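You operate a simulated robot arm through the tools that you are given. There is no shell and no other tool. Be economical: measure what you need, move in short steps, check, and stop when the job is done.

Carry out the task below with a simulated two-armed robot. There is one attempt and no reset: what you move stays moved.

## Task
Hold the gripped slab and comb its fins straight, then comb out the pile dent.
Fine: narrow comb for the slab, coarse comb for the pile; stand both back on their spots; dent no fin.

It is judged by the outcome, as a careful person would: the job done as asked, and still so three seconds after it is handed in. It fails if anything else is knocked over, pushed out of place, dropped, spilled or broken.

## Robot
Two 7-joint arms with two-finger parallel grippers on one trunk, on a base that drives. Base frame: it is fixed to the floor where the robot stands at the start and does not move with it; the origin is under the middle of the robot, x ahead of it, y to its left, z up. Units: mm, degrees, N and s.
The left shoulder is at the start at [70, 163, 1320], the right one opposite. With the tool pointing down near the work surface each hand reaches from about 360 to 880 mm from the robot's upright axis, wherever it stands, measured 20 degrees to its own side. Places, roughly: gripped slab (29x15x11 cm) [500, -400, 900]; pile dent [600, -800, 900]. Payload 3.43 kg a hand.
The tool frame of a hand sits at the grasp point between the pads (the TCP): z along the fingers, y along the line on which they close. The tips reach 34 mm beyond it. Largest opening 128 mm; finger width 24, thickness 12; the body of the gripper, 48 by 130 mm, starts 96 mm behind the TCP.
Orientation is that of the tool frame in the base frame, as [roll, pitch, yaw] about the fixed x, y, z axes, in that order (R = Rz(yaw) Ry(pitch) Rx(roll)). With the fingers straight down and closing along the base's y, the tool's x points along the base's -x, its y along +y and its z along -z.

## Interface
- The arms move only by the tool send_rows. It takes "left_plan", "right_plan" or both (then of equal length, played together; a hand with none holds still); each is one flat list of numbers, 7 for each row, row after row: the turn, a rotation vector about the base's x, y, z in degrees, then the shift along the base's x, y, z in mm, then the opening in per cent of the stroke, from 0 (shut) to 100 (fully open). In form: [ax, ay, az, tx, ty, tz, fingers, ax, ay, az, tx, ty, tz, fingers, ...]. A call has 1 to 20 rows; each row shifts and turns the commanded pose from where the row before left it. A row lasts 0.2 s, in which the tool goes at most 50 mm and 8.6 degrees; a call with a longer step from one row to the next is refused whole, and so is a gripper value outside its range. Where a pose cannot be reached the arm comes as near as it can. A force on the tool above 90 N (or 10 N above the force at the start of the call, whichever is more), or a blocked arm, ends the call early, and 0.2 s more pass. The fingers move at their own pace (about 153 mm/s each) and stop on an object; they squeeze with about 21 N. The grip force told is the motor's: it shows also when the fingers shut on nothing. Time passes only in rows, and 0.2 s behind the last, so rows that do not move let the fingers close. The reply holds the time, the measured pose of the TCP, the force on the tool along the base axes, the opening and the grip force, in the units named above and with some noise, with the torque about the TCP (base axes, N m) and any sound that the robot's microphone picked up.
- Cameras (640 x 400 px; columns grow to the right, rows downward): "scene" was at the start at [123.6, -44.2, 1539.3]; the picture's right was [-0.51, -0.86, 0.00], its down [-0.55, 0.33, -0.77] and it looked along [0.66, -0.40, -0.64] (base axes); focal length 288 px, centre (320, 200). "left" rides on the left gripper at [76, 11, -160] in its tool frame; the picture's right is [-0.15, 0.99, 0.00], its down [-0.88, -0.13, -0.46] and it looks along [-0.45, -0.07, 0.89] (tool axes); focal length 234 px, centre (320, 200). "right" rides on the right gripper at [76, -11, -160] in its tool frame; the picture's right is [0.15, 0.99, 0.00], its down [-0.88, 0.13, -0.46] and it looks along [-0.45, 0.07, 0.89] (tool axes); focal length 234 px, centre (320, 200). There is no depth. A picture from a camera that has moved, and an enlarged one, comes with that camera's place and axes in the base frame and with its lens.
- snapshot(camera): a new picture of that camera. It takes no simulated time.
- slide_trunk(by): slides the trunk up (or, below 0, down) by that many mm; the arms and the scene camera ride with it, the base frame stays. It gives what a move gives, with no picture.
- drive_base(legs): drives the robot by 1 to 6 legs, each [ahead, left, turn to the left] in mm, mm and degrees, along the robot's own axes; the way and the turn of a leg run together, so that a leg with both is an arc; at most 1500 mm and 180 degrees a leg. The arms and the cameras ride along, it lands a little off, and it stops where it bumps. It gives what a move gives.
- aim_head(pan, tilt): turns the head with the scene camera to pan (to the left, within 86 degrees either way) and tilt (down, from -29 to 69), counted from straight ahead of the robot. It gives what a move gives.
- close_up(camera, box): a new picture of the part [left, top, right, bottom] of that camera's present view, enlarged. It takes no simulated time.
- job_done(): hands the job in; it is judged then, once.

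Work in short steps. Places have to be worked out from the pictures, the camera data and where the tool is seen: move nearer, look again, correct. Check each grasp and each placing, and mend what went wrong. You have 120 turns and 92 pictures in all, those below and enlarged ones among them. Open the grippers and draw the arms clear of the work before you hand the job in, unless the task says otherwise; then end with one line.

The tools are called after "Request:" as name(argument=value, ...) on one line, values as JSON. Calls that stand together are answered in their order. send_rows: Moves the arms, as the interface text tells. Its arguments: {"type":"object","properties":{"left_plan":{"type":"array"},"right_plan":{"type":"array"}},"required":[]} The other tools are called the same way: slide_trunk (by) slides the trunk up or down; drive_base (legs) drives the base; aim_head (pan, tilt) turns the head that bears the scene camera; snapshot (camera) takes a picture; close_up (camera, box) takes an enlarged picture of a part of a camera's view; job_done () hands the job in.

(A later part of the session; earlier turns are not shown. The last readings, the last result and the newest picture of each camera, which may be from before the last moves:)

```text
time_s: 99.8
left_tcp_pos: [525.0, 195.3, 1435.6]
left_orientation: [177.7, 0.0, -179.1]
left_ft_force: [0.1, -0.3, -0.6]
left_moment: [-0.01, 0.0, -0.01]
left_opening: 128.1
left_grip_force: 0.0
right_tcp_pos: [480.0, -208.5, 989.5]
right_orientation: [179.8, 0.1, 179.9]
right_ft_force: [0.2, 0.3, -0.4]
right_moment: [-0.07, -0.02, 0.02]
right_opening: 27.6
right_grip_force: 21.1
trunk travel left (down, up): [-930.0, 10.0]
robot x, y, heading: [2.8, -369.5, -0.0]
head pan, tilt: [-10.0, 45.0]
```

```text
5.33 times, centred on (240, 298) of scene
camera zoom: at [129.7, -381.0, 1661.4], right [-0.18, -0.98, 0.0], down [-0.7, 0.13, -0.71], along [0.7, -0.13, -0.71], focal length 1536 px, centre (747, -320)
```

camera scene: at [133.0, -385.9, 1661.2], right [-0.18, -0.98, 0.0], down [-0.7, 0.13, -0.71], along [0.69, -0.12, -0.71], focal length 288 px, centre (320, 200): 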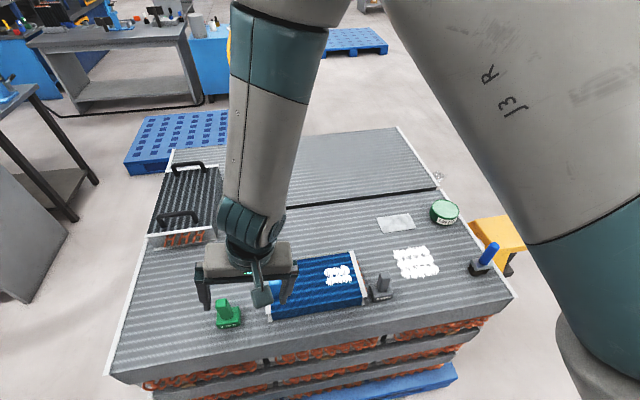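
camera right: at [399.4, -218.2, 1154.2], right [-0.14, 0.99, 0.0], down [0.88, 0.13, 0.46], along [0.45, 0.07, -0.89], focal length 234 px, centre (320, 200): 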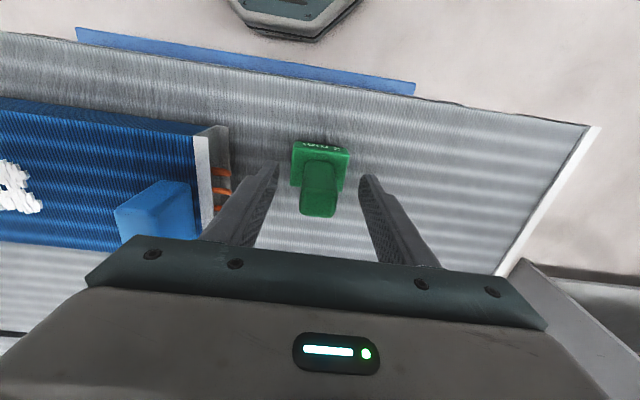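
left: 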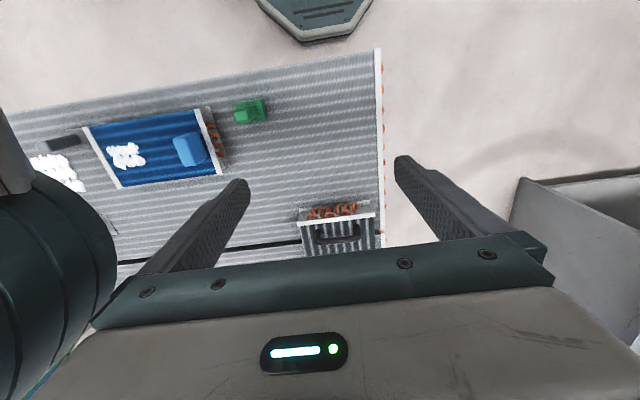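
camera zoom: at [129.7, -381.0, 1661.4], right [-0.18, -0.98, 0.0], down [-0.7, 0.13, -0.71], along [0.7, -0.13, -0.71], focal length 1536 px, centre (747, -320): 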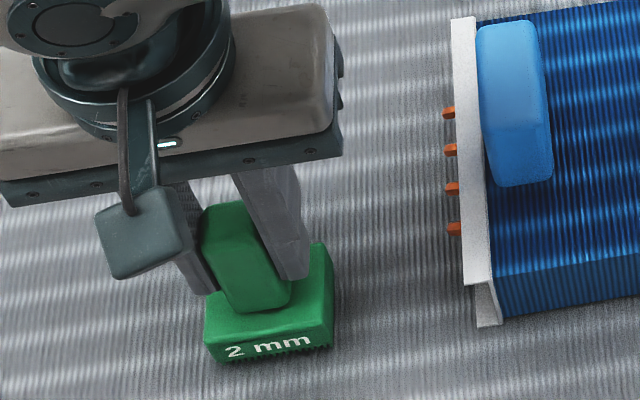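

The green comb is gripped (home TCP 480,-208.5,989.5). I lift it and carry it over to above the slab's right part, high.

Request:
send_rows(right_plan=[0, 0, 0, 0, 0, 20, 0, 0, 0, 0, 0, 0, 40, 0, 0, 0, 0, 0, 0, 40, 0, 0, 0, 0, 0, 0, 40, 0, 0, 0, 0, 5, -40, 0, 0, 0, 0, 0, 5, -40, 0, 0, 0, 0, 0, 5, -40, 0, 0, 0, 0, 0, 5, -40, 0, 0, 0, 0, 0, 5, -40, 0, 0, 0, 0, 0, 5, -40, 0, 0, 0, 0, 0, 0, -40, 0, 0, 0, 0, 0, 0, -40, 0, 0])

Request:
send_rows(left_plan=[0, 0, -8.5, 0, -45, -10, 100, 0, 0, -8.5, 0, -45, -10, 100, 0, 0, -8.5, 0, -45, -10, 100, 0, 0, -8.5, 0, -45, -10, 100, 0, 0, -8.5, 0, -45, -10, 100, 0, 0, -8.5, 0, -45, -10, 100, 0, 0, -8.5, 0, -45, -10, 100, 0, 0, -8.5, 0, -45, -20, 100, 0, 0, -8.5, 0, -45, -20, 100, 0, 0, -8.5, 0, -45, -20, 100, 0, 0, -5, 0, -45, -20, 100])

Request:
snapshot(camera="scene")

Request:
snapshot(camera="left")

```text
time_s: 102.4
left_tcp_pos: [525.3, 194.0, 1438.2]
left_orientation: [177.6, 0.0, -179.3]
left_ft_force: [-0.3, 0.0, -0.4]
left_moment: [0.02, -0.01, 0.0]
left_opening: 128.1
left_grip_force: 0.0
right_tcp_pos: [511.1, -531.2, 1129.6]
right_orientation: [179.6, 0.1, 179.9]
right_ft_force: [0.2, 0.1, -1.6]
right_moment: [0.0, 0.02, 0.01]
right_opening: 28.0
right_grip_force: 20.6
trunk travel left (down, up): [-930.0, 10.0]
robot x, y, heading: [-0.8, -368.0, -0.3]
head pan, tilt: [-10.0, 45.0]
```

```text
time_s: 104.8
left_tcp_pos: [495.9, -323.7, 1301.4]
left_orientation: [177.8, -0.1, 93.2]
left_ft_force: [0.5, -0.7, -0.4]
left_moment: [0.04, 0.03, 0.02]
left_opening: 128.0
left_grip_force: 0.0
left hand out of reach, approached as far as the arm can: row 9, 10, 11
right_tcp_pos: [510.9, -530.4, 1129.1]
right_orientation: [179.7, 0.0, 179.8]
right_ft_force: [0.4, 0.5, -1.5]
right_moment: [0.06, -0.02, -0.04]
right_opening: 27.6
right_grip_force: 20.8
trunk travel left (down, up): [-930.0, 10.0]
robot x, y, heading: [-2.0, -368.7, -0.3]
head pan, tilt: [-10.0, 45.0]
```

```text
38 pictures are left
camera scene: at [130.4, -384.2, 1661.3], right [-0.18, -0.98, 0.0], down [-0.7, 0.13, -0.71], along [0.7, -0.12, -0.71], focal length 288 px, centre (320, 200)
```

scene: 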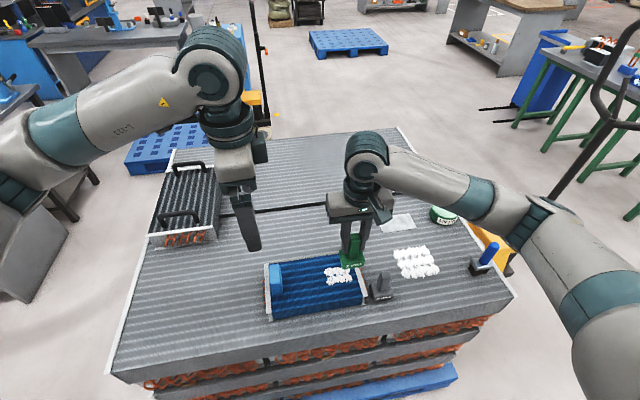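

```text
37 pictures are left
camera left: at [497.8, -248.4, 1461.7], right [1.0, -0.09, 0.04], down [-0.1, -0.89, 0.45], along [-0.01, -0.45, -0.89], focal length 234 px, centre (320, 200)
```

left: 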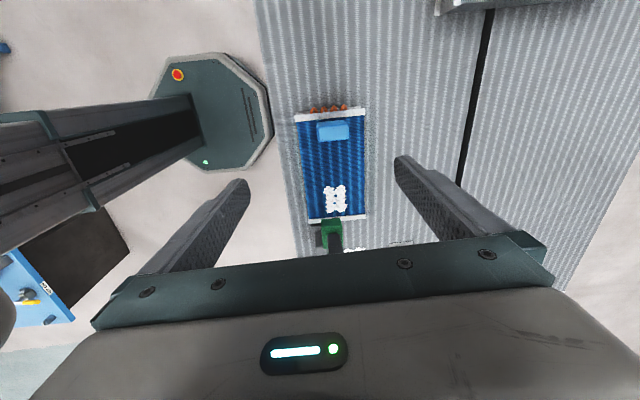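

Both arms are well posed. The grip block is at about (532,-335); I lower the left hand above it and check.

Request:
send_rows(left_plan=[0, 0, 0, 6, -2, -35, 100, 0, 0, 0, 6, -2, -35, 100, 0, 0, 0, 6, -2, -35, 100, 0, 0, 0, 6, -2, -35, 100, 0, 0, 0, 6, -2, -35, 100, 0, 0, -3, 6, -2, -35, 100])

Request:
snapshot(camera="left")

```text
time_s: 106.2
left_tcp_pos: [504.1, -324.7, 1205.3]
left_orientation: [173.6, -1.5, 90.7]
left_ft_force: [-0.1, 0.1, -0.3]
left_moment: [0.0, 0.0, 0.0]
left_opening: 127.9
left_grip_force: 0.0
left hand out of reach, approached as far as the arm can: row 1, 2, 3, 6
right_tcp_pos: [511.3, -527.3, 1129.1]
right_orientation: [180.0, 0.1, 179.7]
right_ft_force: [0.0, 0.5, -1.4]
right_moment: [-0.06, 0.04, -0.01]
right_opening: 27.4
right_grip_force: 20.6
trunk travel left (down, up): [-930.0, 10.0]
robot x, y, heading: [-2.2, -366.4, -0.2]
head pan, tilt: [-10.0, 45.0]
```

```text
36 pictures are left
camera left: at [498.5, -253.9, 1366.6], right [0.98, -0.14, 0.11], down [-0.17, -0.89, 0.41], along [0.04, -0.43, -0.9], focal length 234 px, centre (320, 200)
```

left: 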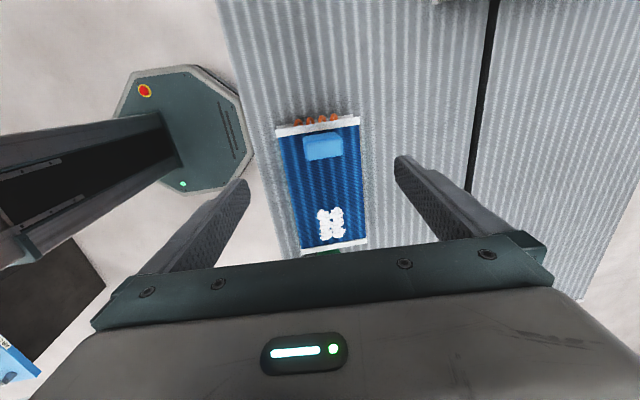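

The left wrist nears a limit in this yaw, so I turn it back to close along y; there is still room beside the right gripper.

Request:
send_rows(left_plan=[0, 0, 8.5, 4, 0, 0, 100, 0, 0, 8.5, 4, 0, 0, 100, 0, 0, 8.5, 4, 0, 0, 100, 0, 0, 8.5, 4, 0, 0, 100, 0, 0, 8.5, 4, 0, 0, 100, 0, 0, 8.5, 4, 0, 0, 100, 0, 0, 8.5, 0, 0, 0, 100, 0, 0, 8.5, 0, 0, 0, 100, 0, 0, 8.5, 0, 0, 0, 100, 0, 0, 8.5, 0, 0, 0, 100, 0, 0, 4.3, 0, 0, 0, 100])

```text
time_s: 108.6
left_tcp_pos: [527.3, -325.1, 1203.4]
left_orientation: [173.5, -1.6, -179.8]
left_ft_force: [0.8, 0.3, -0.3]
left_moment: [0.05, -0.01, -0.01]
left_opening: 127.8
left_grip_force: 0.0
right_tcp_pos: [512.4, -528.6, 1129.8]
right_orientation: [179.7, 0.1, 179.8]
right_ft_force: [-0.6, 0.2, -1.1]
right_moment: [-0.02, 0.0, 0.04]
right_opening: 27.7
right_grip_force: 21.0
trunk travel left (down, up): [-930.0, 10.0]
robot x, y, heading: [-2.0, -369.0, -0.5]
head pan, tilt: [-10.0, 45.0]
```

Turn done. I level the left hand and lower toward the grip with a narrower opening.

Request:
send_rows(left_plan=[-3.2, -0.8, 0, 2, -5, 0, 60, -3.2, -0.8, 0, 2, -5, 0, 60, 0, 0, 0, 0, 0, -40, 60, 0, 0, 0, 0, 0, -40, 60, 0, 0, 0, 0, 0, -40, 60])

Request:
snapshot(camera="left")

```text
time_s: 109.8
left_tcp_pos: [531.2, -334.5, 1084.9]
left_orientation: [-180.0, 0.0, 179.9]
left_ft_force: [-0.1, 0.3, 0.0]
left_moment: [0.01, -0.02, 0.01]
left_opening: 76.8
left_grip_force: 0.0
right_tcp_pos: [511.9, -528.1, 1129.8]
right_orientation: [179.7, 0.1, 179.8]
right_ft_force: [-0.8, 0.3, -0.4]
right_moment: [-0.02, -0.02, -0.02]
right_opening: 27.7
right_grip_force: 20.8
trunk travel left (down, up): [-930.0, 10.0]
robot x, y, heading: [3.1, -364.9, -0.3]
head pan, tilt: [-10.0, 45.0]
```

```text
35 pictures are left
camera left: at [457.3, -324.4, 1245.4], right [0.15, 0.99, 0.0], down [0.88, -0.13, 0.46], along [0.45, -0.07, -0.89], focal length 234 px, centre (320, 200)
```

left: 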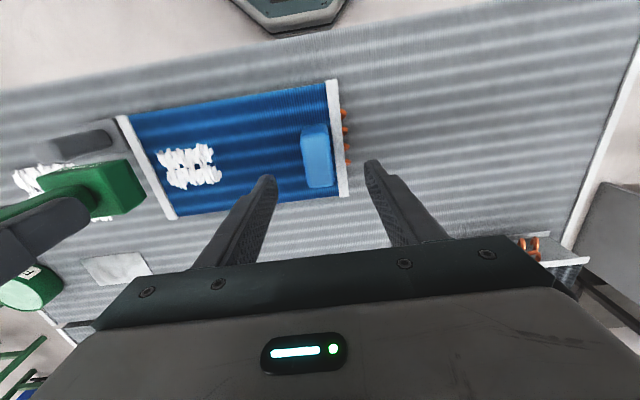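

The grip centre is at (529,-338). I descend to it and close.

Request:
send_rows(left_plan=[0, 0, 0, -2, -4, -30, 60, 0, 0, 0, 0, 0, -30, 60, 0, 0, 0, 0, 0, -20, 60, 0, 0, 0, 0, 0, -12, 60, 0, 0, 0, 0, 0, 0, 30, 0, 0, 0, 0, 0, 0, 0, 0, 0, 0, 0, 0, 0, 0, 0, 0, 0, 0, 0, 0, 0])

Request:
close_up(camera="scene", box=[210, 170, 450, 320])

Request:
snapshot(camera="left")

```text
time_s: 111.6
left_tcp_pos: [529.2, -339.1, 991.5]
left_orientation: [179.8, 0.0, 179.9]
left_ft_force: [1.0, 1.4, -0.1]
left_moment: [-0.44, -0.45, 0.18]
left_opening: 29.9
left_grip_force: 20.8
right_tcp_pos: [511.2, -529.4, 1128.8]
right_orientation: [179.9, 0.0, 179.8]
right_ft_force: [0.1, -0.1, -0.9]
right_moment: [0.02, 0.07, -0.02]
right_opening: 27.8
right_grip_force: 21.0
trunk travel left (down, up): [-930.0, 10.0]
robot x, y, heading: [0.2, -369.5, -0.0]
head pan, tilt: [-10.0, 45.0]
```

```text
2.67 times, centred on (330, 245) of scene
camera zoom: at [130.5, -380.8, 1661.3], right [-0.18, -0.98, 0.0], down [-0.7, 0.12, -0.71], along [0.7, -0.13, -0.71], focal length 768 px, centre (293, 80)
```

zoom: 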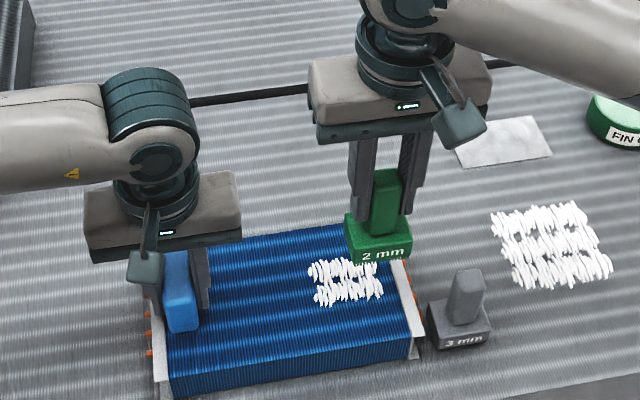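

```text
33 pictures are left
camera left: at [455.8, -328.9, 1152.0], right [0.15, 0.99, 0.0], down [0.88, -0.13, 0.45], along [0.45, -0.07, -0.89], focal length 234 px, centre (320, 200)
```

left: 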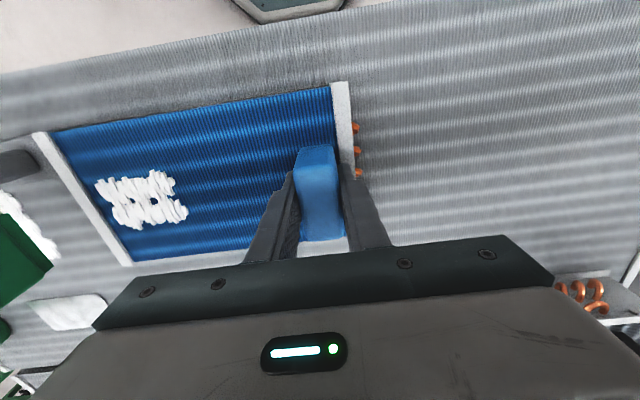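

The slab's grip is held firmly. The slab dent spans about x 505–560, y −548…−477; I bring the comb to its near side (x 480, y −521) and lower to just above the fins.

Request:
send_rows(right_plan=[0, 0, 0, -11, 3, -25, 0, 0, 0, 0, -11, 3, -25, 0, 0, 0, 0, -9, 2, -20, 0, 0, 0, 0, 0, 0, -10, 0, 0, 0, 0, 0, 0, 0, 0])

Request:
close_up(camera="scene", box=[280, 220, 400, 295])

```text
time_s: 112.8
left_tcp_pos: [529.4, -339.3, 991.3]
left_orientation: [179.9, -0.1, 179.9]
left_ft_force: [-0.4, 1.9, 0.6]
left_moment: [-0.11, -0.25, 0.11]
left_opening: 29.7
left_grip_force: 21.3
right_tcp_pos: [479.7, -519.8, 1049.8]
right_orientation: [179.8, 0.1, 179.9]
right_ft_force: [-0.4, -0.3, -0.9]
right_moment: [0.02, -0.02, -0.02]
right_opening: 27.5
right_grip_force: 21.4
trunk travel left (down, up): [-930.0, 10.0]
robot x, y, heading: [-0.5, -368.2, -0.3]
head pan, tilt: [-10.0, 45.0]
```

```text
5.33 times, centred on (340, 258) of scene
camera zoom: at [130.7, -380.8, 1661.3], right [-0.18, -0.98, 0.0], down [-0.7, 0.12, -0.71], along [0.7, -0.13, -0.71], focal length 1536 px, centre (213, -107)
```

zoom: 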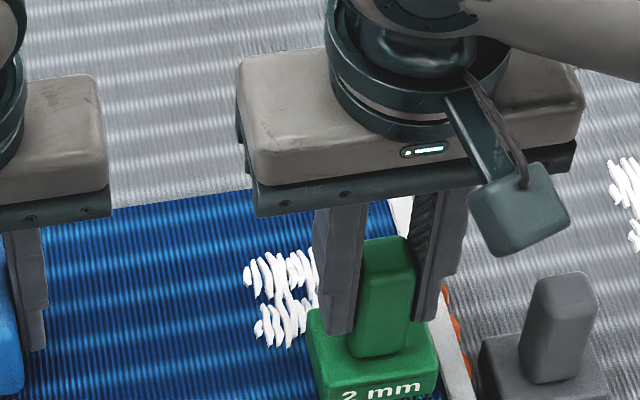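

Comb is just above the fins, clear of the end plate. I lower in small steps watching the force.

Request:
send_rows(right_plan=[0, 0, 0, 0, 0, -3, 0, 0, 0, 0, 0, 0, -3, 0, 0, 0, 0, 0, 0, -2, 0, 0, 0, 0, 0, 0, 0, 0])

Request:
send_rows(right_plan=[0, 0, 0, 0, 0, -2, 0, 0, 0, 0, 0, 0, -2, 0, 0, 0, 0, 0, 0, 0, 0])

Request:
close_up(camera="scene", box=[300, 250, 380, 300])

```text
time_s: 113.8
left_tcp_pos: [529.0, -339.9, 990.8]
left_orientation: [179.9, -0.1, 179.9]
left_ft_force: [-0.7, 3.0, 0.2]
left_moment: [-0.1, 0.03, 0.01]
left_opening: 30.1
left_grip_force: 20.8
right_tcp_pos: [480.4, -520.5, 1040.9]
right_orientation: [179.8, 0.2, 179.7]
right_ft_force: [0.3, -0.5, -1.5]
right_moment: [-0.01, -0.01, 0.02]
right_opening: 27.9
right_grip_force: 21.4
trunk travel left (down, up): [-930.0, 10.0]
robot x, y, heading: [-1.1, -366.2, -0.3]
head pan, tilt: [-10.0, 45.0]
```

```text
time_s: 114.6
left_tcp_pos: [529.5, -340.3, 991.5]
left_orientation: [179.8, -0.1, 179.9]
left_ft_force: [1.1, 2.6, 0.5]
left_moment: [0.0, 0.24, 0.04]
left_opening: 30.0
left_grip_force: 21.1
right_tcp_pos: [480.2, -520.0, 1037.0]
right_orientation: [179.8, 0.0, 179.7]
right_ft_force: [-0.9, -0.7, 0.5]
right_moment: [-0.05, 0.01, 0.02]
right_opening: 27.9
right_grip_force: 20.7
trunk travel left (down, up): [-930.0, 10.0]
robot x, y, heading: [-0.5, -366.8, -0.2]
head pan, tilt: [-10.0, 45.0]
```

```text
8.00 times, centred on (340, 275) of scene
camera zoom: at [130.6, -380.9, 1661.3], right [-0.18, -0.98, 0.0], down [-0.7, 0.12, -0.71], along [0.7, -0.13, -0.71], focal length 2304 px, centre (160, -400)
```

zoom: 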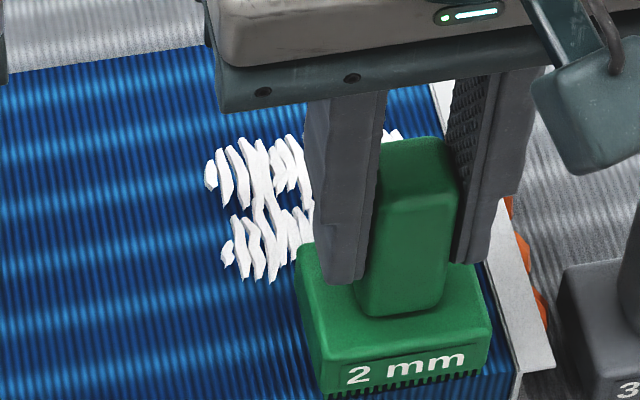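

Nearly touching; I lower further by 1–2 mm at a time.

Request:
send_rows(right_plan=[0, 0, 0, 0, 0, -1.5, 0, 0, 0, 0, 0, 0, 0, 0])

Request:
send_rows(right_plan=[0, 0, 0, 0, 0, -1.5, 0, 0, 0, 0, 0, 0, 0, 0])

Request:
send_rows(right_plan=[0, 0, 0, 0, 0, -1.5, 0, 0, 0, 0, 0, 0, 0, 0])

```text
time_s: 115.2
left_tcp_pos: [528.5, -339.9, 991.7]
left_orientation: [179.9, 0.0, -180.0]
left_ft_force: [3.3, -0.8, -0.8]
left_moment: [0.36, 0.13, 0.62]
left_opening: 30.2
left_grip_force: 21.0
right_tcp_pos: [479.8, -520.7, 1037.5]
right_orientation: [179.7, 0.2, 179.9]
right_ft_force: [-3.7, 1.4, 17.7]
right_moment: [-0.15, 0.29, 0.05]
right_opening: 27.7
right_grip_force: 21.4
trunk travel left (down, up): [-930.0, 10.0]
robot x, y, heading: [1.2, -367.6, -0.2]
head pan, tilt: [-10.0, 45.0]
```

```text
time_s: 115.8
left_tcp_pos: [528.7, -340.2, 992.5]
left_orientation: [179.9, 0.0, 179.9]
left_ft_force: [1.6, -1.5, -1.4]
left_moment: [0.27, 0.15, 0.58]
left_opening: 30.2
left_grip_force: 20.5
right_tcp_pos: [480.9, -520.3, 1035.3]
right_orientation: [179.8, 0.2, 179.8]
right_ft_force: [0.3, 2.1, 21.0]
right_moment: [-0.03, -0.1, 0.03]
right_opening: 27.9
right_grip_force: 21.1
trunk travel left (down, up): [-930.0, 10.0]
robot x, y, heading: [2.8, -368.8, -0.1]
head pan, tilt: [-10.0, 45.0]
```

```text
time_s: 116.4
left_tcp_pos: [529.4, -338.9, 991.4]
left_orientation: [179.9, -0.1, 179.9]
left_ft_force: [0.6, -0.8, -1.5]
left_moment: [0.24, 0.06, 0.37]
left_opening: 30.0
left_grip_force: 21.5
right_tcp_pos: [479.8, -521.0, 1033.1]
right_orientation: [179.8, 0.2, 179.8]
right_ft_force: [1.7, 0.6, 20.8]
right_moment: [-0.06, -0.06, -0.03]
right_opening: 27.8
right_grip_force: 21.3
trunk travel left (down, up): [-930.0, 10.0]
robot x, y, heading: [-1.7, -365.2, -0.1]
head pan, tilt: [-10.0, 45.0]
```

Contact began at about z 1036.5 with 18–21 N; too firm. I ease up 1.5 mm and look whether the teeth entered or the handle slipped.

Request:
send_rows(right_plan=[0, 0, 0, 0, 0, 1.5, 0, 0, 0, 0, 0, 0, 0, 0])

Request:
close_up(camera="scene", box=[300, 250, 380, 300])

```text
time_s: 117.0
left_tcp_pos: [529.0, -339.2, 991.9]
left_orientation: [179.9, -0.1, 180.0]
left_ft_force: [-1.1, 0.8, 1.0]
left_moment: [-0.07, 0.34, -0.11]
left_opening: 29.7
left_grip_force: 20.7
right_tcp_pos: [480.0, -521.9, 1033.9]
right_orientation: [179.9, -0.1, 179.8]
right_ft_force: [1.9, 0.9, 3.5]
right_moment: [-0.02, -0.22, 0.01]
right_opening: 27.8
right_grip_force: 21.1
trunk travel left (down, up): [-930.0, 10.0]
robot x, y, heading: [-1.4, -368.9, 0.0]
head pan, tilt: [-10.0, 45.0]
```

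```text
8.00 times, centred on (340, 275) of scene
camera zoom: at [130.6, -380.8, 1661.2], right [-0.18, -0.98, 0.0], down [-0.7, 0.12, -0.71], along [0.7, -0.13, -0.71], focal length 2304 px, centre (160, -400)
```

zoom: 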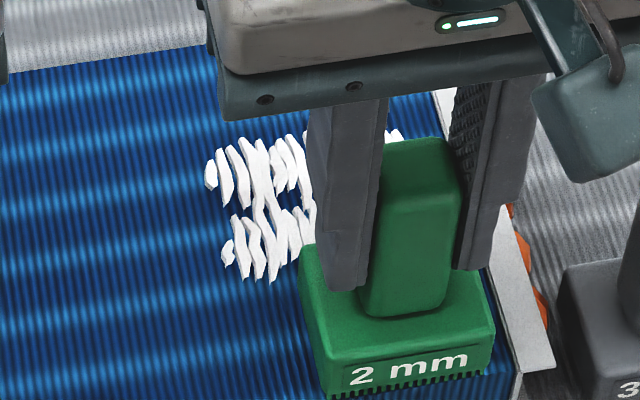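

The handle slipped a few mm and the comb now rests on the fins at about 4 N, with no new dents. I stroke along +x slowly.

Request:
send_rows(right_plan=[0, 0, 0, 4, 0, 0, 0, 0, 0, 0, 4, 0, 0, 0, 0, 0, 0, 4, 0, 0, 0, 0, 0, 0, 4, 0, 0, 0, 0, 0, 0, 4, 0, 0, 0, 0, 0, 0, 4, 0, 0, 0, 0, 0, 0, 4, 0, 0, 0, 0, 0, 0, 4, 0, 0, 0])

Request:
close_up(camera="scene", box=[300, 240, 380, 290])

```text
time_s: 118.8
left_tcp_pos: [528.9, -339.9, 992.4]
left_orientation: [179.9, -0.1, 179.9]
left_ft_force: [0.0, 2.1, -0.3]
left_moment: [-0.27, -0.06, -0.03]
left_opening: 30.0
left_grip_force: 21.1
right_tcp_pos: [513.9, -520.1, 1034.7]
right_orientation: [179.9, 0.0, 179.8]
right_ft_force: [0.4, 0.0, -1.6]
right_moment: [-0.02, 0.02, -0.01]
right_opening: 27.7
right_grip_force: 21.0
trunk travel left (down, up): [-930.0, 10.0]
robot x, y, heading: [-1.5, -370.2, -0.1]
head pan, tilt: [-10.0, 45.0]
```

```text
8.00 times, centred on (340, 265) of scene
camera zoom: at [130.7, -380.9, 1661.3], right [-0.18, -0.98, 0.0], down [-0.7, 0.12, -0.71], along [0.7, -0.13, -0.71], focal length 2304 px, centre (160, -320)
```

zoom: 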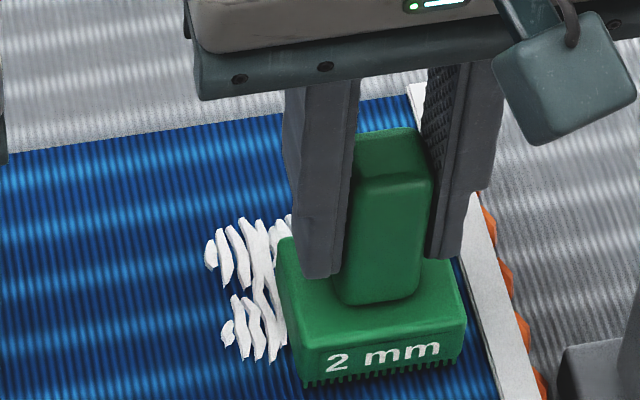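

Contact faded (−1.6 N is just the weight). I lower ~0.8 mm and continue the stroke.

Request:
send_rows(right_plan=[0, 0, 0, 0, 0, -0.8, 0, 0, 0, 0, 0, 0, 0, 0])

```text
time_s: 119.4
left_tcp_pos: [529.8, -339.7, 991.6]
left_orientation: [179.9, -0.1, 179.9]
left_ft_force: [1.3, 2.0, 0.2]
left_moment: [-0.21, -0.01, 0.05]
left_opening: 30.0
left_grip_force: 20.7
right_tcp_pos: [513.0, -521.0, 1033.5]
right_orientation: [179.8, 0.1, 179.8]
right_ft_force: [-1.2, -0.3, 1.6]
right_moment: [-0.09, 0.03, 0.0]
right_opening: 27.8
right_grip_force: 20.7
trunk travel left (down, up): [-930.0, 10.0]
robot x, y, heading: [0.8, -363.2, -0.1]
head pan, tilt: [-10.0, 45.0]
```

Light contact restored; I add 0.4 mm and stroke on to x≈585.

Request:
send_rows(right_plan=[0, 0, 0, 0, 0, -0.4, 0, 0, 0, 0, 4, 0, 0, 0, 0, 0, 0, 4, 0, 0, 0, 0, 0, 0, 4, 0, 0, 0, 0, 0, 0, 4, 0, 0, 0, 0, 0, 0, 4, 0, 0, 0, 0, 0, 0, 4, 0, 0, 0, 0, 0, 0, 4, 0, 0, 0, 0, 0, 0, 4, 0, 0, 0])

Request:
send_rows(right_plan=[0, 0, 0, 4, 0, 0, 0, 0, 0, 0, 4, 0, 0, 0, 0, 0, 0, 4, 0, 0, 0, 0, 0, 0, 4, 0, 0, 0, 0, 0, 0, 4, 0, 0, 0, 0, 0, 0, 4, 0, 0, 0, 0, 0, 0, 4, 0, 0, 0, 0, 0, 0, 4, 0, 0, 0])

Request:
close_up(camera="scene", box=[290, 225, 386, 285])

```text
time_s: 121.4
left_tcp_pos: [529.1, -338.9, 991.9]
left_orientation: [179.9, -0.2, 179.8]
left_ft_force: [2.0, 0.9, -0.8]
left_moment: [0.03, 0.03, 0.31]
left_opening: 29.9
left_grip_force: 21.3
right_tcp_pos: [543.4, -521.1, 1033.6]
right_orientation: [179.7, 0.2, 179.8]
right_ft_force: [-1.4, -0.8, 4.8]
right_moment: [-0.04, 0.14, -0.01]
right_opening: 27.6
right_grip_force: 21.6
trunk travel left (down, up): [-930.0, 10.0]
robot x, y, heading: [1.7, -366.1, -0.1]
head pan, tilt: [-10.0, 45.0]
```

```text
time_s: 123.2
left_tcp_pos: [528.6, -339.0, 991.5]
left_orientation: [179.9, -0.1, 179.9]
left_ft_force: [1.7, 0.5, -0.4]
left_moment: [0.01, 0.2, 0.31]
left_opening: 29.7
left_grip_force: 21.3
right_tcp_pos: [576.0, -521.5, 1032.8]
right_orientation: [179.8, 0.1, 179.9]
right_ft_force: [-3.1, -0.5, 6.8]
right_moment: [-0.15, 0.22, -0.01]
right_opening: 27.8
right_grip_force: 20.4
trunk travel left (down, up): [-930.0, 10.0]
robot x, y, heading: [2.4, -367.4, -0.5]
head pan, tilt: [-10.0, 45.0]
```

```text
6.67 times, centred on (338, 255) of scene
camera zoom: at [130.0, -380.9, 1661.3], right [-0.18, -0.98, 0.0], down [-0.7, 0.13, -0.71], along [0.7, -0.13, -0.71], focal length 1920 px, centre (200, -167)
```

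zoom: 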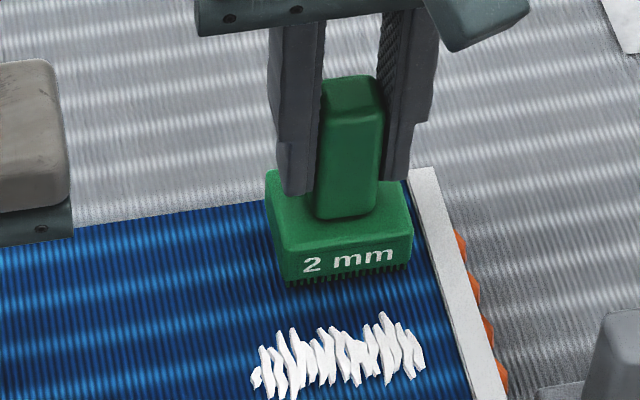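

The far half is already combed straight; the near half (where contact was lost) remains. I stroke back along −x in light contact.

Request:
send_rows(right_plan=[0, 0, 0, -4, 0, 0, 0, 0, 0, 0, -4, 0, 0, 0, 0, 0, 0, -4, 0, 0, 0, 0, 0, 0, -4, 0, 0, 0, 0, 0, 0, -4, 0, 0, 0, 0, 0, 0, -4, 0, 0, 0, 0, 0, 0, -4, 0, 0, 0, 0, 0, 0, -4, 0, 0, 0, 0, 0, 0, -4, 0, 0, 0, 0, 0, 0, -4, 0, 0, 0])

Request:
send_rows(right_plan=[0, 0, 0, -4, 0, 0, 0, 0, 0, 0, -4, 0, 0, 0, 0, 0, 0, -4, 0, 0, 0, 0, 0, 0, -4, 0, 0, 0, 0, 0, 0, -4, 0, 0, 0, 0, 0, 0, -4, 0, 0, 0, 0, 0, 0, -4, 0, 0, 0, 0, 0, 0, -4, 0, 0, 0, 0, 0, 0, -4, 0, 0, 0, 0, 0, 0, -4, 0, 0, 0, 0, 0, 0, -4, 0, 0, 0, 0, 0, 0, -4, 0, 0, 0])

Request:
close_up(camera="scene", box=[290, 240, 386, 300])

```text
time_s: 125.4
left_tcp_pos: [529.6, -339.4, 992.9]
left_orientation: [179.9, -0.1, 180.0]
left_ft_force: [0.0, -0.7, 0.2]
left_moment: [-0.13, -0.27, 0.13]
left_opening: 29.9
left_grip_force: 21.4
right_tcp_pos: [536.0, -520.5, 1033.0]
right_orientation: [179.8, -0.1, 179.7]
right_ft_force: [1.8, 0.2, 6.4]
right_moment: [-0.08, -0.26, 0.02]
right_opening: 27.7
right_grip_force: 21.1
trunk travel left (down, up): [-930.0, 10.0]
robot x, y, heading: [1.5, -366.4, -0.1]
head pan, tilt: [-10.0, 45.0]
```

```text
time_s: 128.0
left_tcp_pos: [528.5, -338.8, 991.6]
left_orientation: [179.9, -0.1, 180.0]
left_ft_force: [-1.1, -0.4, 1.0]
left_moment: [-0.2, -0.15, 0.13]
left_opening: 30.0
left_grip_force: 21.2
right_tcp_pos: [487.6, -520.7, 1033.3]
right_orientation: [179.8, 0.1, 179.8]
right_ft_force: [2.4, -2.0, 7.2]
right_moment: [-0.23, -0.21, 0.06]
right_opening: 27.6
right_grip_force: 21.2
trunk travel left (down, up): [-930.0, 10.0]
robot x, y, heading: [2.3, -365.6, -0.1]
head pan, tilt: [-10.0, 45.0]
```

```text
6.67 times, centred on (338, 270) of scene
camera zoom: at [130.4, -380.8, 1661.3], right [-0.18, -0.98, 0.0], down [-0.7, 0.12, -0.71], along [0.7, -0.13, -0.71], focal length 1920 px, centre (200, -267)
```

zoom: 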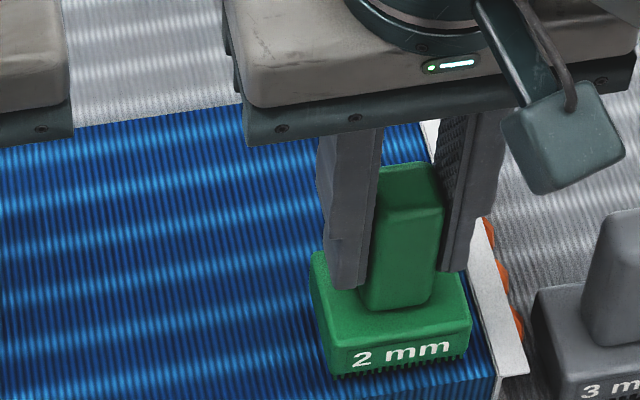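

The visible patch is straight. I lift the comb clear and check the whole slab.

Request:
send_rows(right_plan=[0, 0, 0, 0, 0, 3, 0, 0, 0, 0, 0, 0, 20, 0, 0, 0, 0, 0, 0, 40, 0, 0, 0, 0, 20, 0, 40, 0, 0, 0, 0, 20, 0, 20, 0])

Request:
close_up(camera="scene", box=[250, 225, 410, 325])

```text
time_s: 129.2
left_tcp_pos: [530.5, -339.5, 990.8]
left_orientation: [-179.9, -0.1, 179.9]
left_ft_force: [-0.1, 2.2, 0.2]
left_moment: [-0.36, 0.17, -0.04]
left_opening: 30.0
left_grip_force: 21.1
right_tcp_pos: [528.9, -520.7, 1155.3]
right_orientation: [179.9, 0.0, 179.7]
right_ft_force: [-0.5, 0.2, -1.0]
right_moment: [-0.03, -0.04, 0.01]
right_opening: 27.9
right_grip_force: 20.8
trunk travel left (down, up): [-930.0, 10.0]
robot x, y, heading: [1.1, -365.3, -0.3]
head pan, tilt: [-10.0, 45.0]
```

```text
4.00 times, centred on (330, 275) of scene
camera zoom: at [130.8, -380.5, 1661.2], right [-0.18, -0.98, 0.0], down [-0.7, 0.12, -0.71], along [0.7, -0.13, -0.71], focal length 1152 px, centre (280, -100)
```

zoom: 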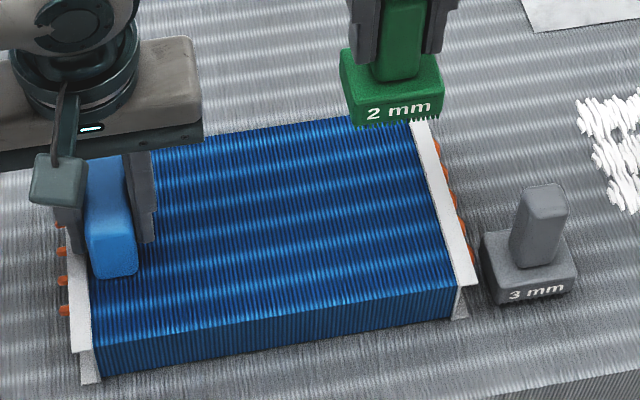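

The slab's fins are all straight. I release the grip, raise the left hand straight up and move it well clear to the left.

Request:
send_rows(left_plan=[0, 0, 0, 0, 0, 0, 30, 0, 0, 0, 0, 0, 0, 60, 0, 0, 0, 0, 0, 0, 60, 0, 0, 0, 0, 0, 30, 60, 0, 0, 0, 0, 0, 45, 60, 0, 0, 0, 0, 0, 45, 60, 0, 0, 0, 0, 20, 45, 60, 0, 0, 0, 0, 40, 30, 60, 0, 0, 0, 0, 45, 20, 60, 0, 0, 0, 0, 45, 20, 60, 0, 0, 0, 0, 45, 20, 60, 0, 0, 0, 0, 45, 20, 60, 0, 0, 0, 0, 45, 20, 60, 0, 0, 0, 0, 45, 20, 60, 0, 0, 0, 0, 45, 20, 60, 0, 0, 0, 0, 45, 0, 60, 0, 0, 0, 0, 45, 0, 60, 0, 0, 0, 0, 45, 0, 60])

Request:
send_rows(right_plan=[0, 0, 0, -8, 40, 0, 0, 0, 0, 0, -8, 40, 0, 0, 0, 0, 0, -8, 40, 0, 0, 0, 0, 0, -8, 40, 0, 0, 0, 0, 0, -8, 40, 0, 0, 0, 0, 0, -8, 40, 0, 0, 0, 0, 0, 0, 40, 0, 0, 0, 0, 0, 0, 32, 0, 0, 0, 0, 0, 0, 0, -40, 0, 0, 0, 0, 0, 0, -40, 0, 0, 0, 0, 0, 0, -30, 0, 0, 0, 0, 0, 0, 0, 0])

Request:
close_up(camera="scene", box=[150, 225, 350, 350])

```text
time_s: 133.0
left_tcp_pos: [528.9, 173.1, 1326.3]
left_orientation: [179.9, 0.0, 180.0]
left_ft_force: [0.1, 0.7, 0.3]
left_moment: [-0.01, 0.02, 0.01]
left_opening: 76.8
left_grip_force: 0.1
right_tcp_pos: [528.5, -519.9, 1155.9]
right_orientation: [179.9, 0.1, 179.8]
right_ft_force: [0.6, 1.2, -1.6]
right_moment: [0.0, -0.01, -0.01]
right_opening: 27.8
right_grip_force: 21.3
trunk travel left (down, up): [-930.0, 10.0]
robot x, y, heading: [-2.3, -365.5, -0.3]
head pan, tilt: [-10.0, 45.0]
```

```text
time_s: 135.6
left_tcp_pos: [529.6, 171.7, 1326.4]
left_orientation: [179.9, 0.0, 180.0]
left_ft_force: [-0.4, -0.2, 0.2]
left_moment: [-0.01, 0.0, 0.02]
left_opening: 76.6
left_grip_force: 0.0
right_tcp_pos: [480.1, -208.5, 1046.1]
right_orientation: [179.8, 0.0, 179.7]
right_ft_force: [0.3, -0.4, -0.5]
right_moment: [0.05, 0.02, 0.02]
right_opening: 27.8
right_grip_force: 20.7
trunk travel left (down, up): [-930.0, 10.0]
robot x, y, heading: [-1.9, -364.2, -0.1]
head pan, tilt: [-10.0, 45.0]
```

```text
3.20 times, centred on (250, 288) of scene
camera zoom: at [130.0, -381.4, 1661.4], right [-0.18, -0.98, 0.0], down [-0.7, 0.13, -0.71], along [0.7, -0.12, -0.71], focal length 922 px, centre (544, -80)
```

zoom: 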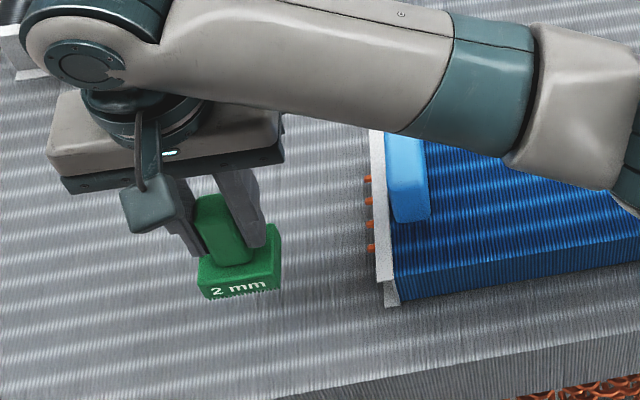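

Positioned exactly over the green comb's spot. I lower to 989, then by small steps to contact (expected ≈986).

Request:
send_rows(right_plan=[0, 0, 0, 0, 0, -25, 0, 0, 0, 0, 0, 0, -20, 0, 0, 0, 0, 0, 0, -8, 0, 0, 0, 0, 0, 0, -4, 0, 0, 0, 0, 0, 0, 0, 0])

Request:
send_rows(right_plan=[0, 0, 0, 0, 0, -1.5, 0, 0, 0, 0, 0, 0, 0, 0])

```text
time_s: 136.8
left_tcp_pos: [530.9, 170.7, 1327.3]
left_orientation: [179.9, 0.0, 179.9]
left_ft_force: [0.1, 0.3, 0.1]
left_moment: [0.04, 0.01, 0.04]
left_opening: 76.7
left_grip_force: 0.0
right_tcp_pos: [479.1, -210.0, 990.2]
right_orientation: [179.8, 0.2, 179.8]
right_ft_force: [0.1, -0.1, -2.1]
right_moment: [0.02, 0.01, -0.02]
right_opening: 27.9
right_grip_force: 20.9
trunk travel left (down, up): [-930.0, 10.0]
robot x, y, heading: [-1.8, -368.9, -0.1]
head pan, tilt: [-10.0, 45.0]
```

```text
time_s: 137.4
left_tcp_pos: [529.6, 169.8, 1327.1]
left_orientation: [179.9, 0.0, 180.0]
left_ft_force: [-0.5, 0.4, -0.4]
left_moment: [0.0, -0.01, -0.03]
left_opening: 76.8
left_grip_force: 0.1
right_tcp_pos: [480.5, -208.4, 988.4]
right_orientation: [179.8, 0.0, 179.7]
right_ft_force: [-0.3, 0.1, -2.0]
right_moment: [0.02, -0.01, 0.03]
right_opening: 27.8
right_grip_force: 21.5
trunk travel left (down, up): [-930.0, 10.0]
robot x, y, heading: [-0.6, -365.1, -0.2]
head pan, tilt: [-10.0, 45.0]
```

Not in contact yet; I continue down 1 mm at a time.

Request:
send_rows(right_plan=[0, 0, 0, 0, 0, -1, 0, 0, 0, 0, 0, 0, 0, 0])

Request:
send_rows(right_plan=[0, 0, 0, 0, 0, -0.7, 0, 0, 0, 0, 0, 0, 0, 0])

```text
time_s: 138.0
left_tcp_pos: [529.8, 169.8, 1325.9]
left_orientation: [180.0, 0.0, 179.8]
left_ft_force: [0.2, -0.3, 0.1]
left_moment: [-0.02, 0.01, 0.0]
left_opening: 76.8
left_grip_force: 0.1
right_tcp_pos: [479.7, -209.3, 986.1]
right_orientation: [179.8, 0.1, 179.8]
right_ft_force: [-0.5, 0.4, -1.7]
right_moment: [0.02, -0.01, 0.01]
right_opening: 27.5
right_grip_force: 20.7
trunk travel left (down, up): [-930.0, 10.0]
robot x, y, heading: [-1.2, -363.8, -0.1]
head pan, tilt: [-10.0, 45.0]
```

```text
time_s: 138.6
left_tcp_pos: [529.0, 171.3, 1327.2]
left_orientation: [179.8, 0.0, 179.9]
left_ft_force: [-0.4, -0.5, 0.2]
left_moment: [-0.05, -0.03, 0.0]
left_opening: 76.8
left_grip_force: 0.1
right_tcp_pos: [479.8, -209.5, 986.1]
right_orientation: [179.7, 0.0, 179.8]
right_ft_force: [-1.1, 0.1, -1.6]
right_moment: [-0.05, 0.08, 0.0]
right_opening: 27.4
right_grip_force: 20.9
trunk travel left (down, up): [-930.0, 10.0]
robot x, y, heading: [1.6, -366.5, -0.2]
head pan, tilt: [-10.0, 45.0]
```

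Request:
send_rows(right_plan=[0, 0, 0, 0, 0, -0.7, 0, 0, 0, 0, 0, 0, 0, 0])

Request:
close_up(camera="scene", box=[200, 280, 280, 330])

```text
time_s: 139.2
left_tcp_pos: [529.6, 171.2, 1326.8]
left_orientation: [179.9, 0.0, 179.9]
left_ft_force: [-0.2, 0.3, 0.4]
left_moment: [0.03, 0.01, -0.01]
left_opening: 76.9
left_grip_force: 0.2
right_tcp_pos: [480.3, -208.5, 986.1]
right_orientation: [179.8, 0.1, 179.9]
right_ft_force: [0.6, -0.5, 5.1]
right_moment: [-0.15, 0.01, 0.03]
right_opening: 27.8
right_grip_force: 21.2
trunk travel left (down, up): [-930.0, 10.0]
robot x, y, heading: [-3.9, -366.0, -0.2]
head pan, tilt: [-10.0, 45.0]
```

```text
8.00 times, centred on (240, 305) of scene
camera zoom: at [129.4, -381.1, 1661.5], right [-0.18, -0.98, 0.0], down [-0.7, 0.13, -0.71], along [0.7, -0.13, -0.71], focal length 2304 px, centre (960, -640)
```

zoom: 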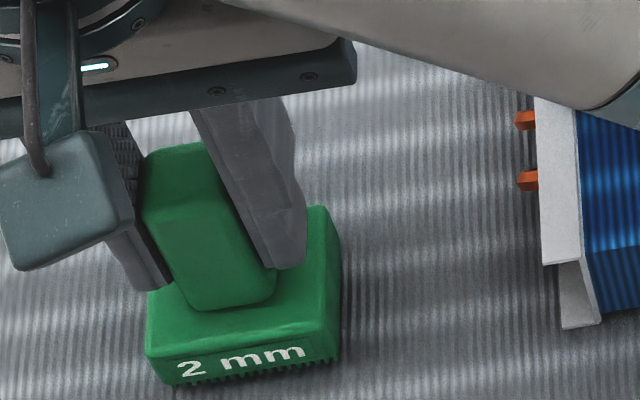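

Contact at 986 with 5 N: the comb stands on its spot. I open, lift straight up and check it stays.

Request:
send_rows(right_plan=[0, 0, 0, 0, 0, 0, 30, 0, 0, 0, 0, 0, 0, 50, 0, 0, 0, 0, 0, 0, 50, 0, 0, 0, 0, 0, 25, 50, 0, 0, 0, 0, 0, 40, 50, 0, 0, 0, 0, 0, 40, 50, 0, 0, 0, 0, 0, 40, 50])

Request:
close_up(camera="scene", box=[180, 260, 300, 335])

```text
time_s: 140.8
left_tcp_pos: [529.2, 171.2, 1326.9]
left_orientation: [179.8, 0.0, 179.8]
left_ft_force: [0.5, 0.8, -0.1]
left_moment: [0.0, 0.01, -0.03]
left_opening: 76.9
left_grip_force: 0.0
right_tcp_pos: [479.2, -208.0, 1130.3]
right_orientation: [179.9, 0.1, 179.8]
right_ft_force: [-0.9, -0.4, 0.6]
right_moment: [-0.02, 0.01, 0.02]
right_opening: 64.1
right_grip_force: 0.0
trunk travel left (down, up): [-930.0, 10.0]
robot x, y, heading: [-4.6, -365.5, -0.4]
head pan, tilt: [-10.0, 45.0]
```

```text
5.33 times, centred on (240, 298) of scene
camera zoom: at [129.2, -380.7, 1661.3], right [-0.18, -0.98, 0.0], down [-0.7, 0.12, -0.71], along [0.7, -0.13, -0.71], focal length 1536 px, centre (747, -320)
```

zoom: 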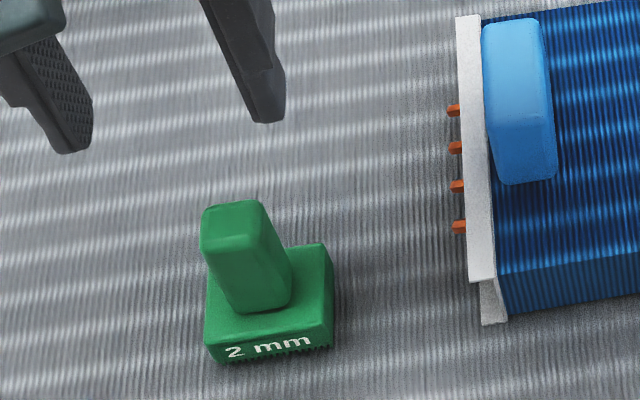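

Green stands upright on its spot. Now I move the right hand over the grey comb and look.

Request:
send_rows(right_plan=[0, 0, 0, 0, -40, 0, 50, 0, 0, 0, 0, -41, 0, 50, 0, 0, 0, 0, -41, 0, 50, 0, 0, 0, 0, -41, 0, 50, 0, 0, 0, 0, -41, 0, 50, 0, 0, 0, 0, -41, 0, 50, 0, 0, 0, 0, -41, 0, 50, 0, 0, 0, 0, -41, 0, 50, 0, 0, 0, 0, -41, -10, 50, 0, 0, 0, 0, -41, -20, 50])

Request:
snapshot(camera="right")

```text
time_s: 143.0
left_tcp_pos: [528.6, 167.9, 1328.3]
left_orientation: [179.8, 0.0, 179.8]
left_ft_force: [-0.5, 0.2, 0.7]
left_moment: [0.05, 0.0, 0.0]
left_opening: 76.9
left_grip_force: 0.1
right_tcp_pos: [479.1, -619.4, 1100.8]
right_orientation: [179.7, 0.1, 180.0]
right_ft_force: [0.4, 0.2, -0.1]
right_moment: [0.04, -0.01, 0.02]
right_opening: 64.1
right_grip_force: 0.0
trunk travel left (down, up): [-930.0, 10.0]
robot x, y, heading: [-1.6, -367.3, -0.4]
head pan, tilt: [-10.0, 45.0]
```

```text
22 pictures are left
camera right: at [402.2, -632.4, 1259.6], right [-0.14, 0.99, 0.0], down [0.88, 0.13, 0.46], along [0.45, 0.07, -0.89], focal length 234 px, centre (320, 200)
```

right: 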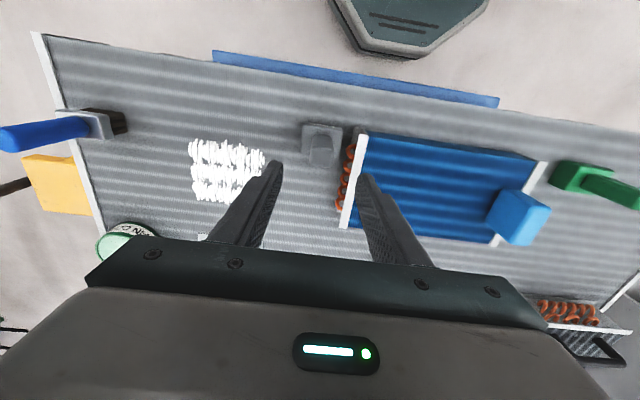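

Grey comb sits at about (480.5,-621.5). I descend to z≈988 with a 54 mm opening.

Request:
send_rows(right_plan=[0, 0, 0, 1.5, -2, -30, 42, 0, 0, 0, 0, 0, -30, 42, 0, 0, 0, 0, 0, -25, 42, 0, 0, 0, 0, 0, -18, 42, 0, 0, 0, 0, 0, -9, 42, 0, 0, 0, 0, 0, 0, 42])

Request:
close_up(camera="scene", box=[320, 240, 440, 315])

```text
time_s: 144.4
left_tcp_pos: [529.3, 170.0, 1327.8]
left_orientation: [180.0, 0.0, 180.0]
left_ft_force: [0.3, 1.3, -0.3]
left_moment: [0.04, 0.01, -0.03]
left_opening: 76.9
left_grip_force: 0.1
right_tcp_pos: [481.8, -619.9, 987.7]
right_orientation: [179.8, 0.1, 179.8]
right_ft_force: [-0.5, -0.3, 0.2]
right_moment: [-0.01, -0.01, 0.02]
right_opening: 53.8
right_grip_force: 0.1
trunk travel left (down, up): [-930.0, 10.0]
robot x, y, heading: [1.3, -362.8, -0.1]
head pan, tilt: [-10.0, 45.0]
```

```text
5.33 times, centred on (380, 278) of scene
camera zoom: at [129.8, -381.0, 1661.4], right [-0.18, -0.98, 0.0], down [-0.7, 0.13, -0.71], along [0.7, -0.13, -0.71], focal length 1536 px, centre (0, -213)
```

zoom: 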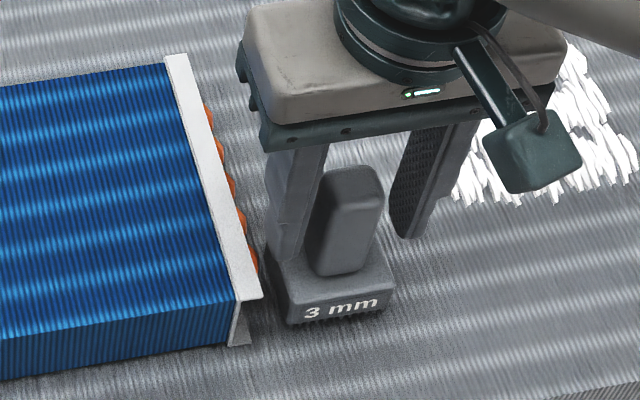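

The handle is centred between the fingers. I close on it, then lift.

Request:
send_rows(right_plan=[0, 0, 0, 0, 0, 0, 30, 0, 0, 0, 0, 0, 0, 0, 0, 0, 0, 0, 0, 0, 0, 0, 0, 0, 0, 0, 0, 0, 0, 0, 0, 0, 0, 0, 0])

```text
time_s: 145.6
left_tcp_pos: [529.7, 169.6, 1327.1]
left_orientation: [179.8, 0.0, 180.0]
left_ft_force: [0.2, -0.6, -0.5]
left_moment: [0.02, 0.01, 0.01]
left_opening: 76.9
left_grip_force: 0.0
right_tcp_pos: [482.4, -618.5, 987.3]
right_orientation: [179.8, 0.1, 179.8]
right_ft_force: [-0.1, 0.4, 0.5]
right_moment: [0.03, -0.02, -0.02]
right_opening: 27.5
right_grip_force: 20.9
trunk travel left (down, up): [-930.0, 10.0]
robot x, y, heading: [-2.6, -363.6, -0.1]
head pan, tilt: [-10.0, 45.0]
```

Grey is gripped (home ≈482,-620, z 987.5). The pile dent spans about x 505–612, y −820…−703; I lift, move to y≈−730 on its near side and lower to just above the surface.

Request:
send_rows(right_plan=[0, 0, 0, 0, 0, 20, 0, 0, 0, 0, 0, 0, 20, 0, 0, 0, 0, -4, -36, 0, 0, 0, 0, 0, -4, -37, 0, 0, 0, 0, 0, 0, -37, 0, 0, 0, 0, 0, 0, 0, -20, 0, 0, 0, 0, 0, 0, -12, 0, 0, 0, 0, 0, 0, -6, 0, 0, 0, 0, 0, 0, 0, 0])

Request:
close_up(camera="scene", box=[340, 215, 500, 315])

```text
time_s: 147.6
left_tcp_pos: [530.3, 170.1, 1327.4]
left_orientation: [179.9, 0.1, 179.9]
left_ft_force: [-0.8, 0.4, 0.5]
left_moment: [-0.01, -0.02, 0.02]
left_opening: 76.9
left_grip_force: 0.1
right_tcp_pos: [474.2, -729.3, 990.5]
right_orientation: [179.8, 0.1, 179.9]
right_ft_force: [0.4, -0.6, -1.0]
right_moment: [0.0, 0.04, 0.01]
right_opening: 27.7
right_grip_force: 21.1
trunk travel left (down, up): [-930.0, 10.0]
robot x, y, heading: [-0.3, -364.8, -0.4]
head pan, tilt: [-10.0, 45.0]
```

```text
4.00 times, centred on (420, 265) of scene
camera zoom: at [130.0, -381.2, 1661.3], right [-0.18, -0.98, 0.0], down [-0.7, 0.13, -0.71], along [0.7, -0.13, -0.71], focal length 1152 px, centre (-80, -60)
```

zoom: 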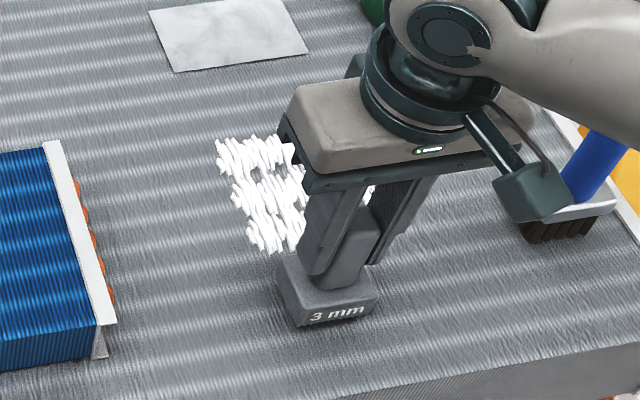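

The comb's left edge lines up with the dent's edge; I shift 8 mm left for margin and lower to light contact.

Request:
send_rows(right_plan=[0, 0, 0, 0, 8, 0, 0, 0, 0, 0, 0, 0, -1.5, 0, 0, 0, 0, 0, 0, 0, 0])

Request:
send_rows(right_plan=[0, 0, 0, 0, 0, -0.8, 0, 0, 0, 0, 0, 0, 0, 0])

```text
time_s: 148.4
left_tcp_pos: [529.9, 170.9, 1327.0]
left_orientation: [179.9, 0.0, 179.9]
left_ft_force: [-0.6, -0.3, 0.6]
left_moment: [0.02, -0.01, 0.0]
left_opening: 76.8
left_grip_force: 0.1
right_tcp_pos: [473.2, -722.0, 989.0]
right_orientation: [179.8, 0.1, 179.8]
right_ft_force: [0.1, 0.0, -0.6]
right_moment: [0.02, -0.03, 0.04]
right_opening: 27.8
right_grip_force: 20.4
trunk travel left (down, up): [-930.0, 10.0]
robot x, y, heading: [-2.2, -366.4, -0.2]
head pan, tilt: [-10.0, 45.0]
```

```text
time_s: 149.0
left_tcp_pos: [529.0, 170.1, 1327.0]
left_orientation: [180.0, -0.1, 180.0]
left_ft_force: [0.1, 0.0, 0.4]
left_moment: [0.0, -0.02, 0.0]
left_opening: 76.9
left_grip_force: 0.0
right_tcp_pos: [473.1, -722.3, 987.4]
right_orientation: [179.8, 0.0, 179.7]
right_ft_force: [0.1, 0.0, -1.2]
right_moment: [0.01, -0.01, 0.0]
right_opening: 27.8
right_grip_force: 21.4
trunk travel left (down, up): [-930.0, 10.0]
robot x, y, heading: [-0.7, -367.0, -0.3]
head pan, tilt: [-10.0, 45.0]
```

Request:
send_rows(right_plan=[0, 0, 0, 0, 0, -0.7, 0, 0, 0, 0, 0, 0, 0, 0])

```text
time_s: 149.6
left_tcp_pos: [529.0, 171.5, 1327.6]
left_orientation: [179.8, 0.0, 179.9]
left_ft_force: [0.6, 0.1, 0.2]
left_moment: [-0.03, -0.01, 0.02]
left_opening: 76.6
left_grip_force: 0.1
right_tcp_pos: [473.4, -721.3, 988.4]
right_orientation: [179.7, 0.1, 179.9]
right_ft_force: [0.0, 0.5, 3.1]
right_moment: [-0.12, 0.01, 0.01]
right_opening: 27.9
right_grip_force: 21.2
trunk travel left (down, up): [-930.0, 10.0]
robot x, y, heading: [-0.7, -362.8, -0.0]
head pan, tilt: [-10.0, 45.0]
```

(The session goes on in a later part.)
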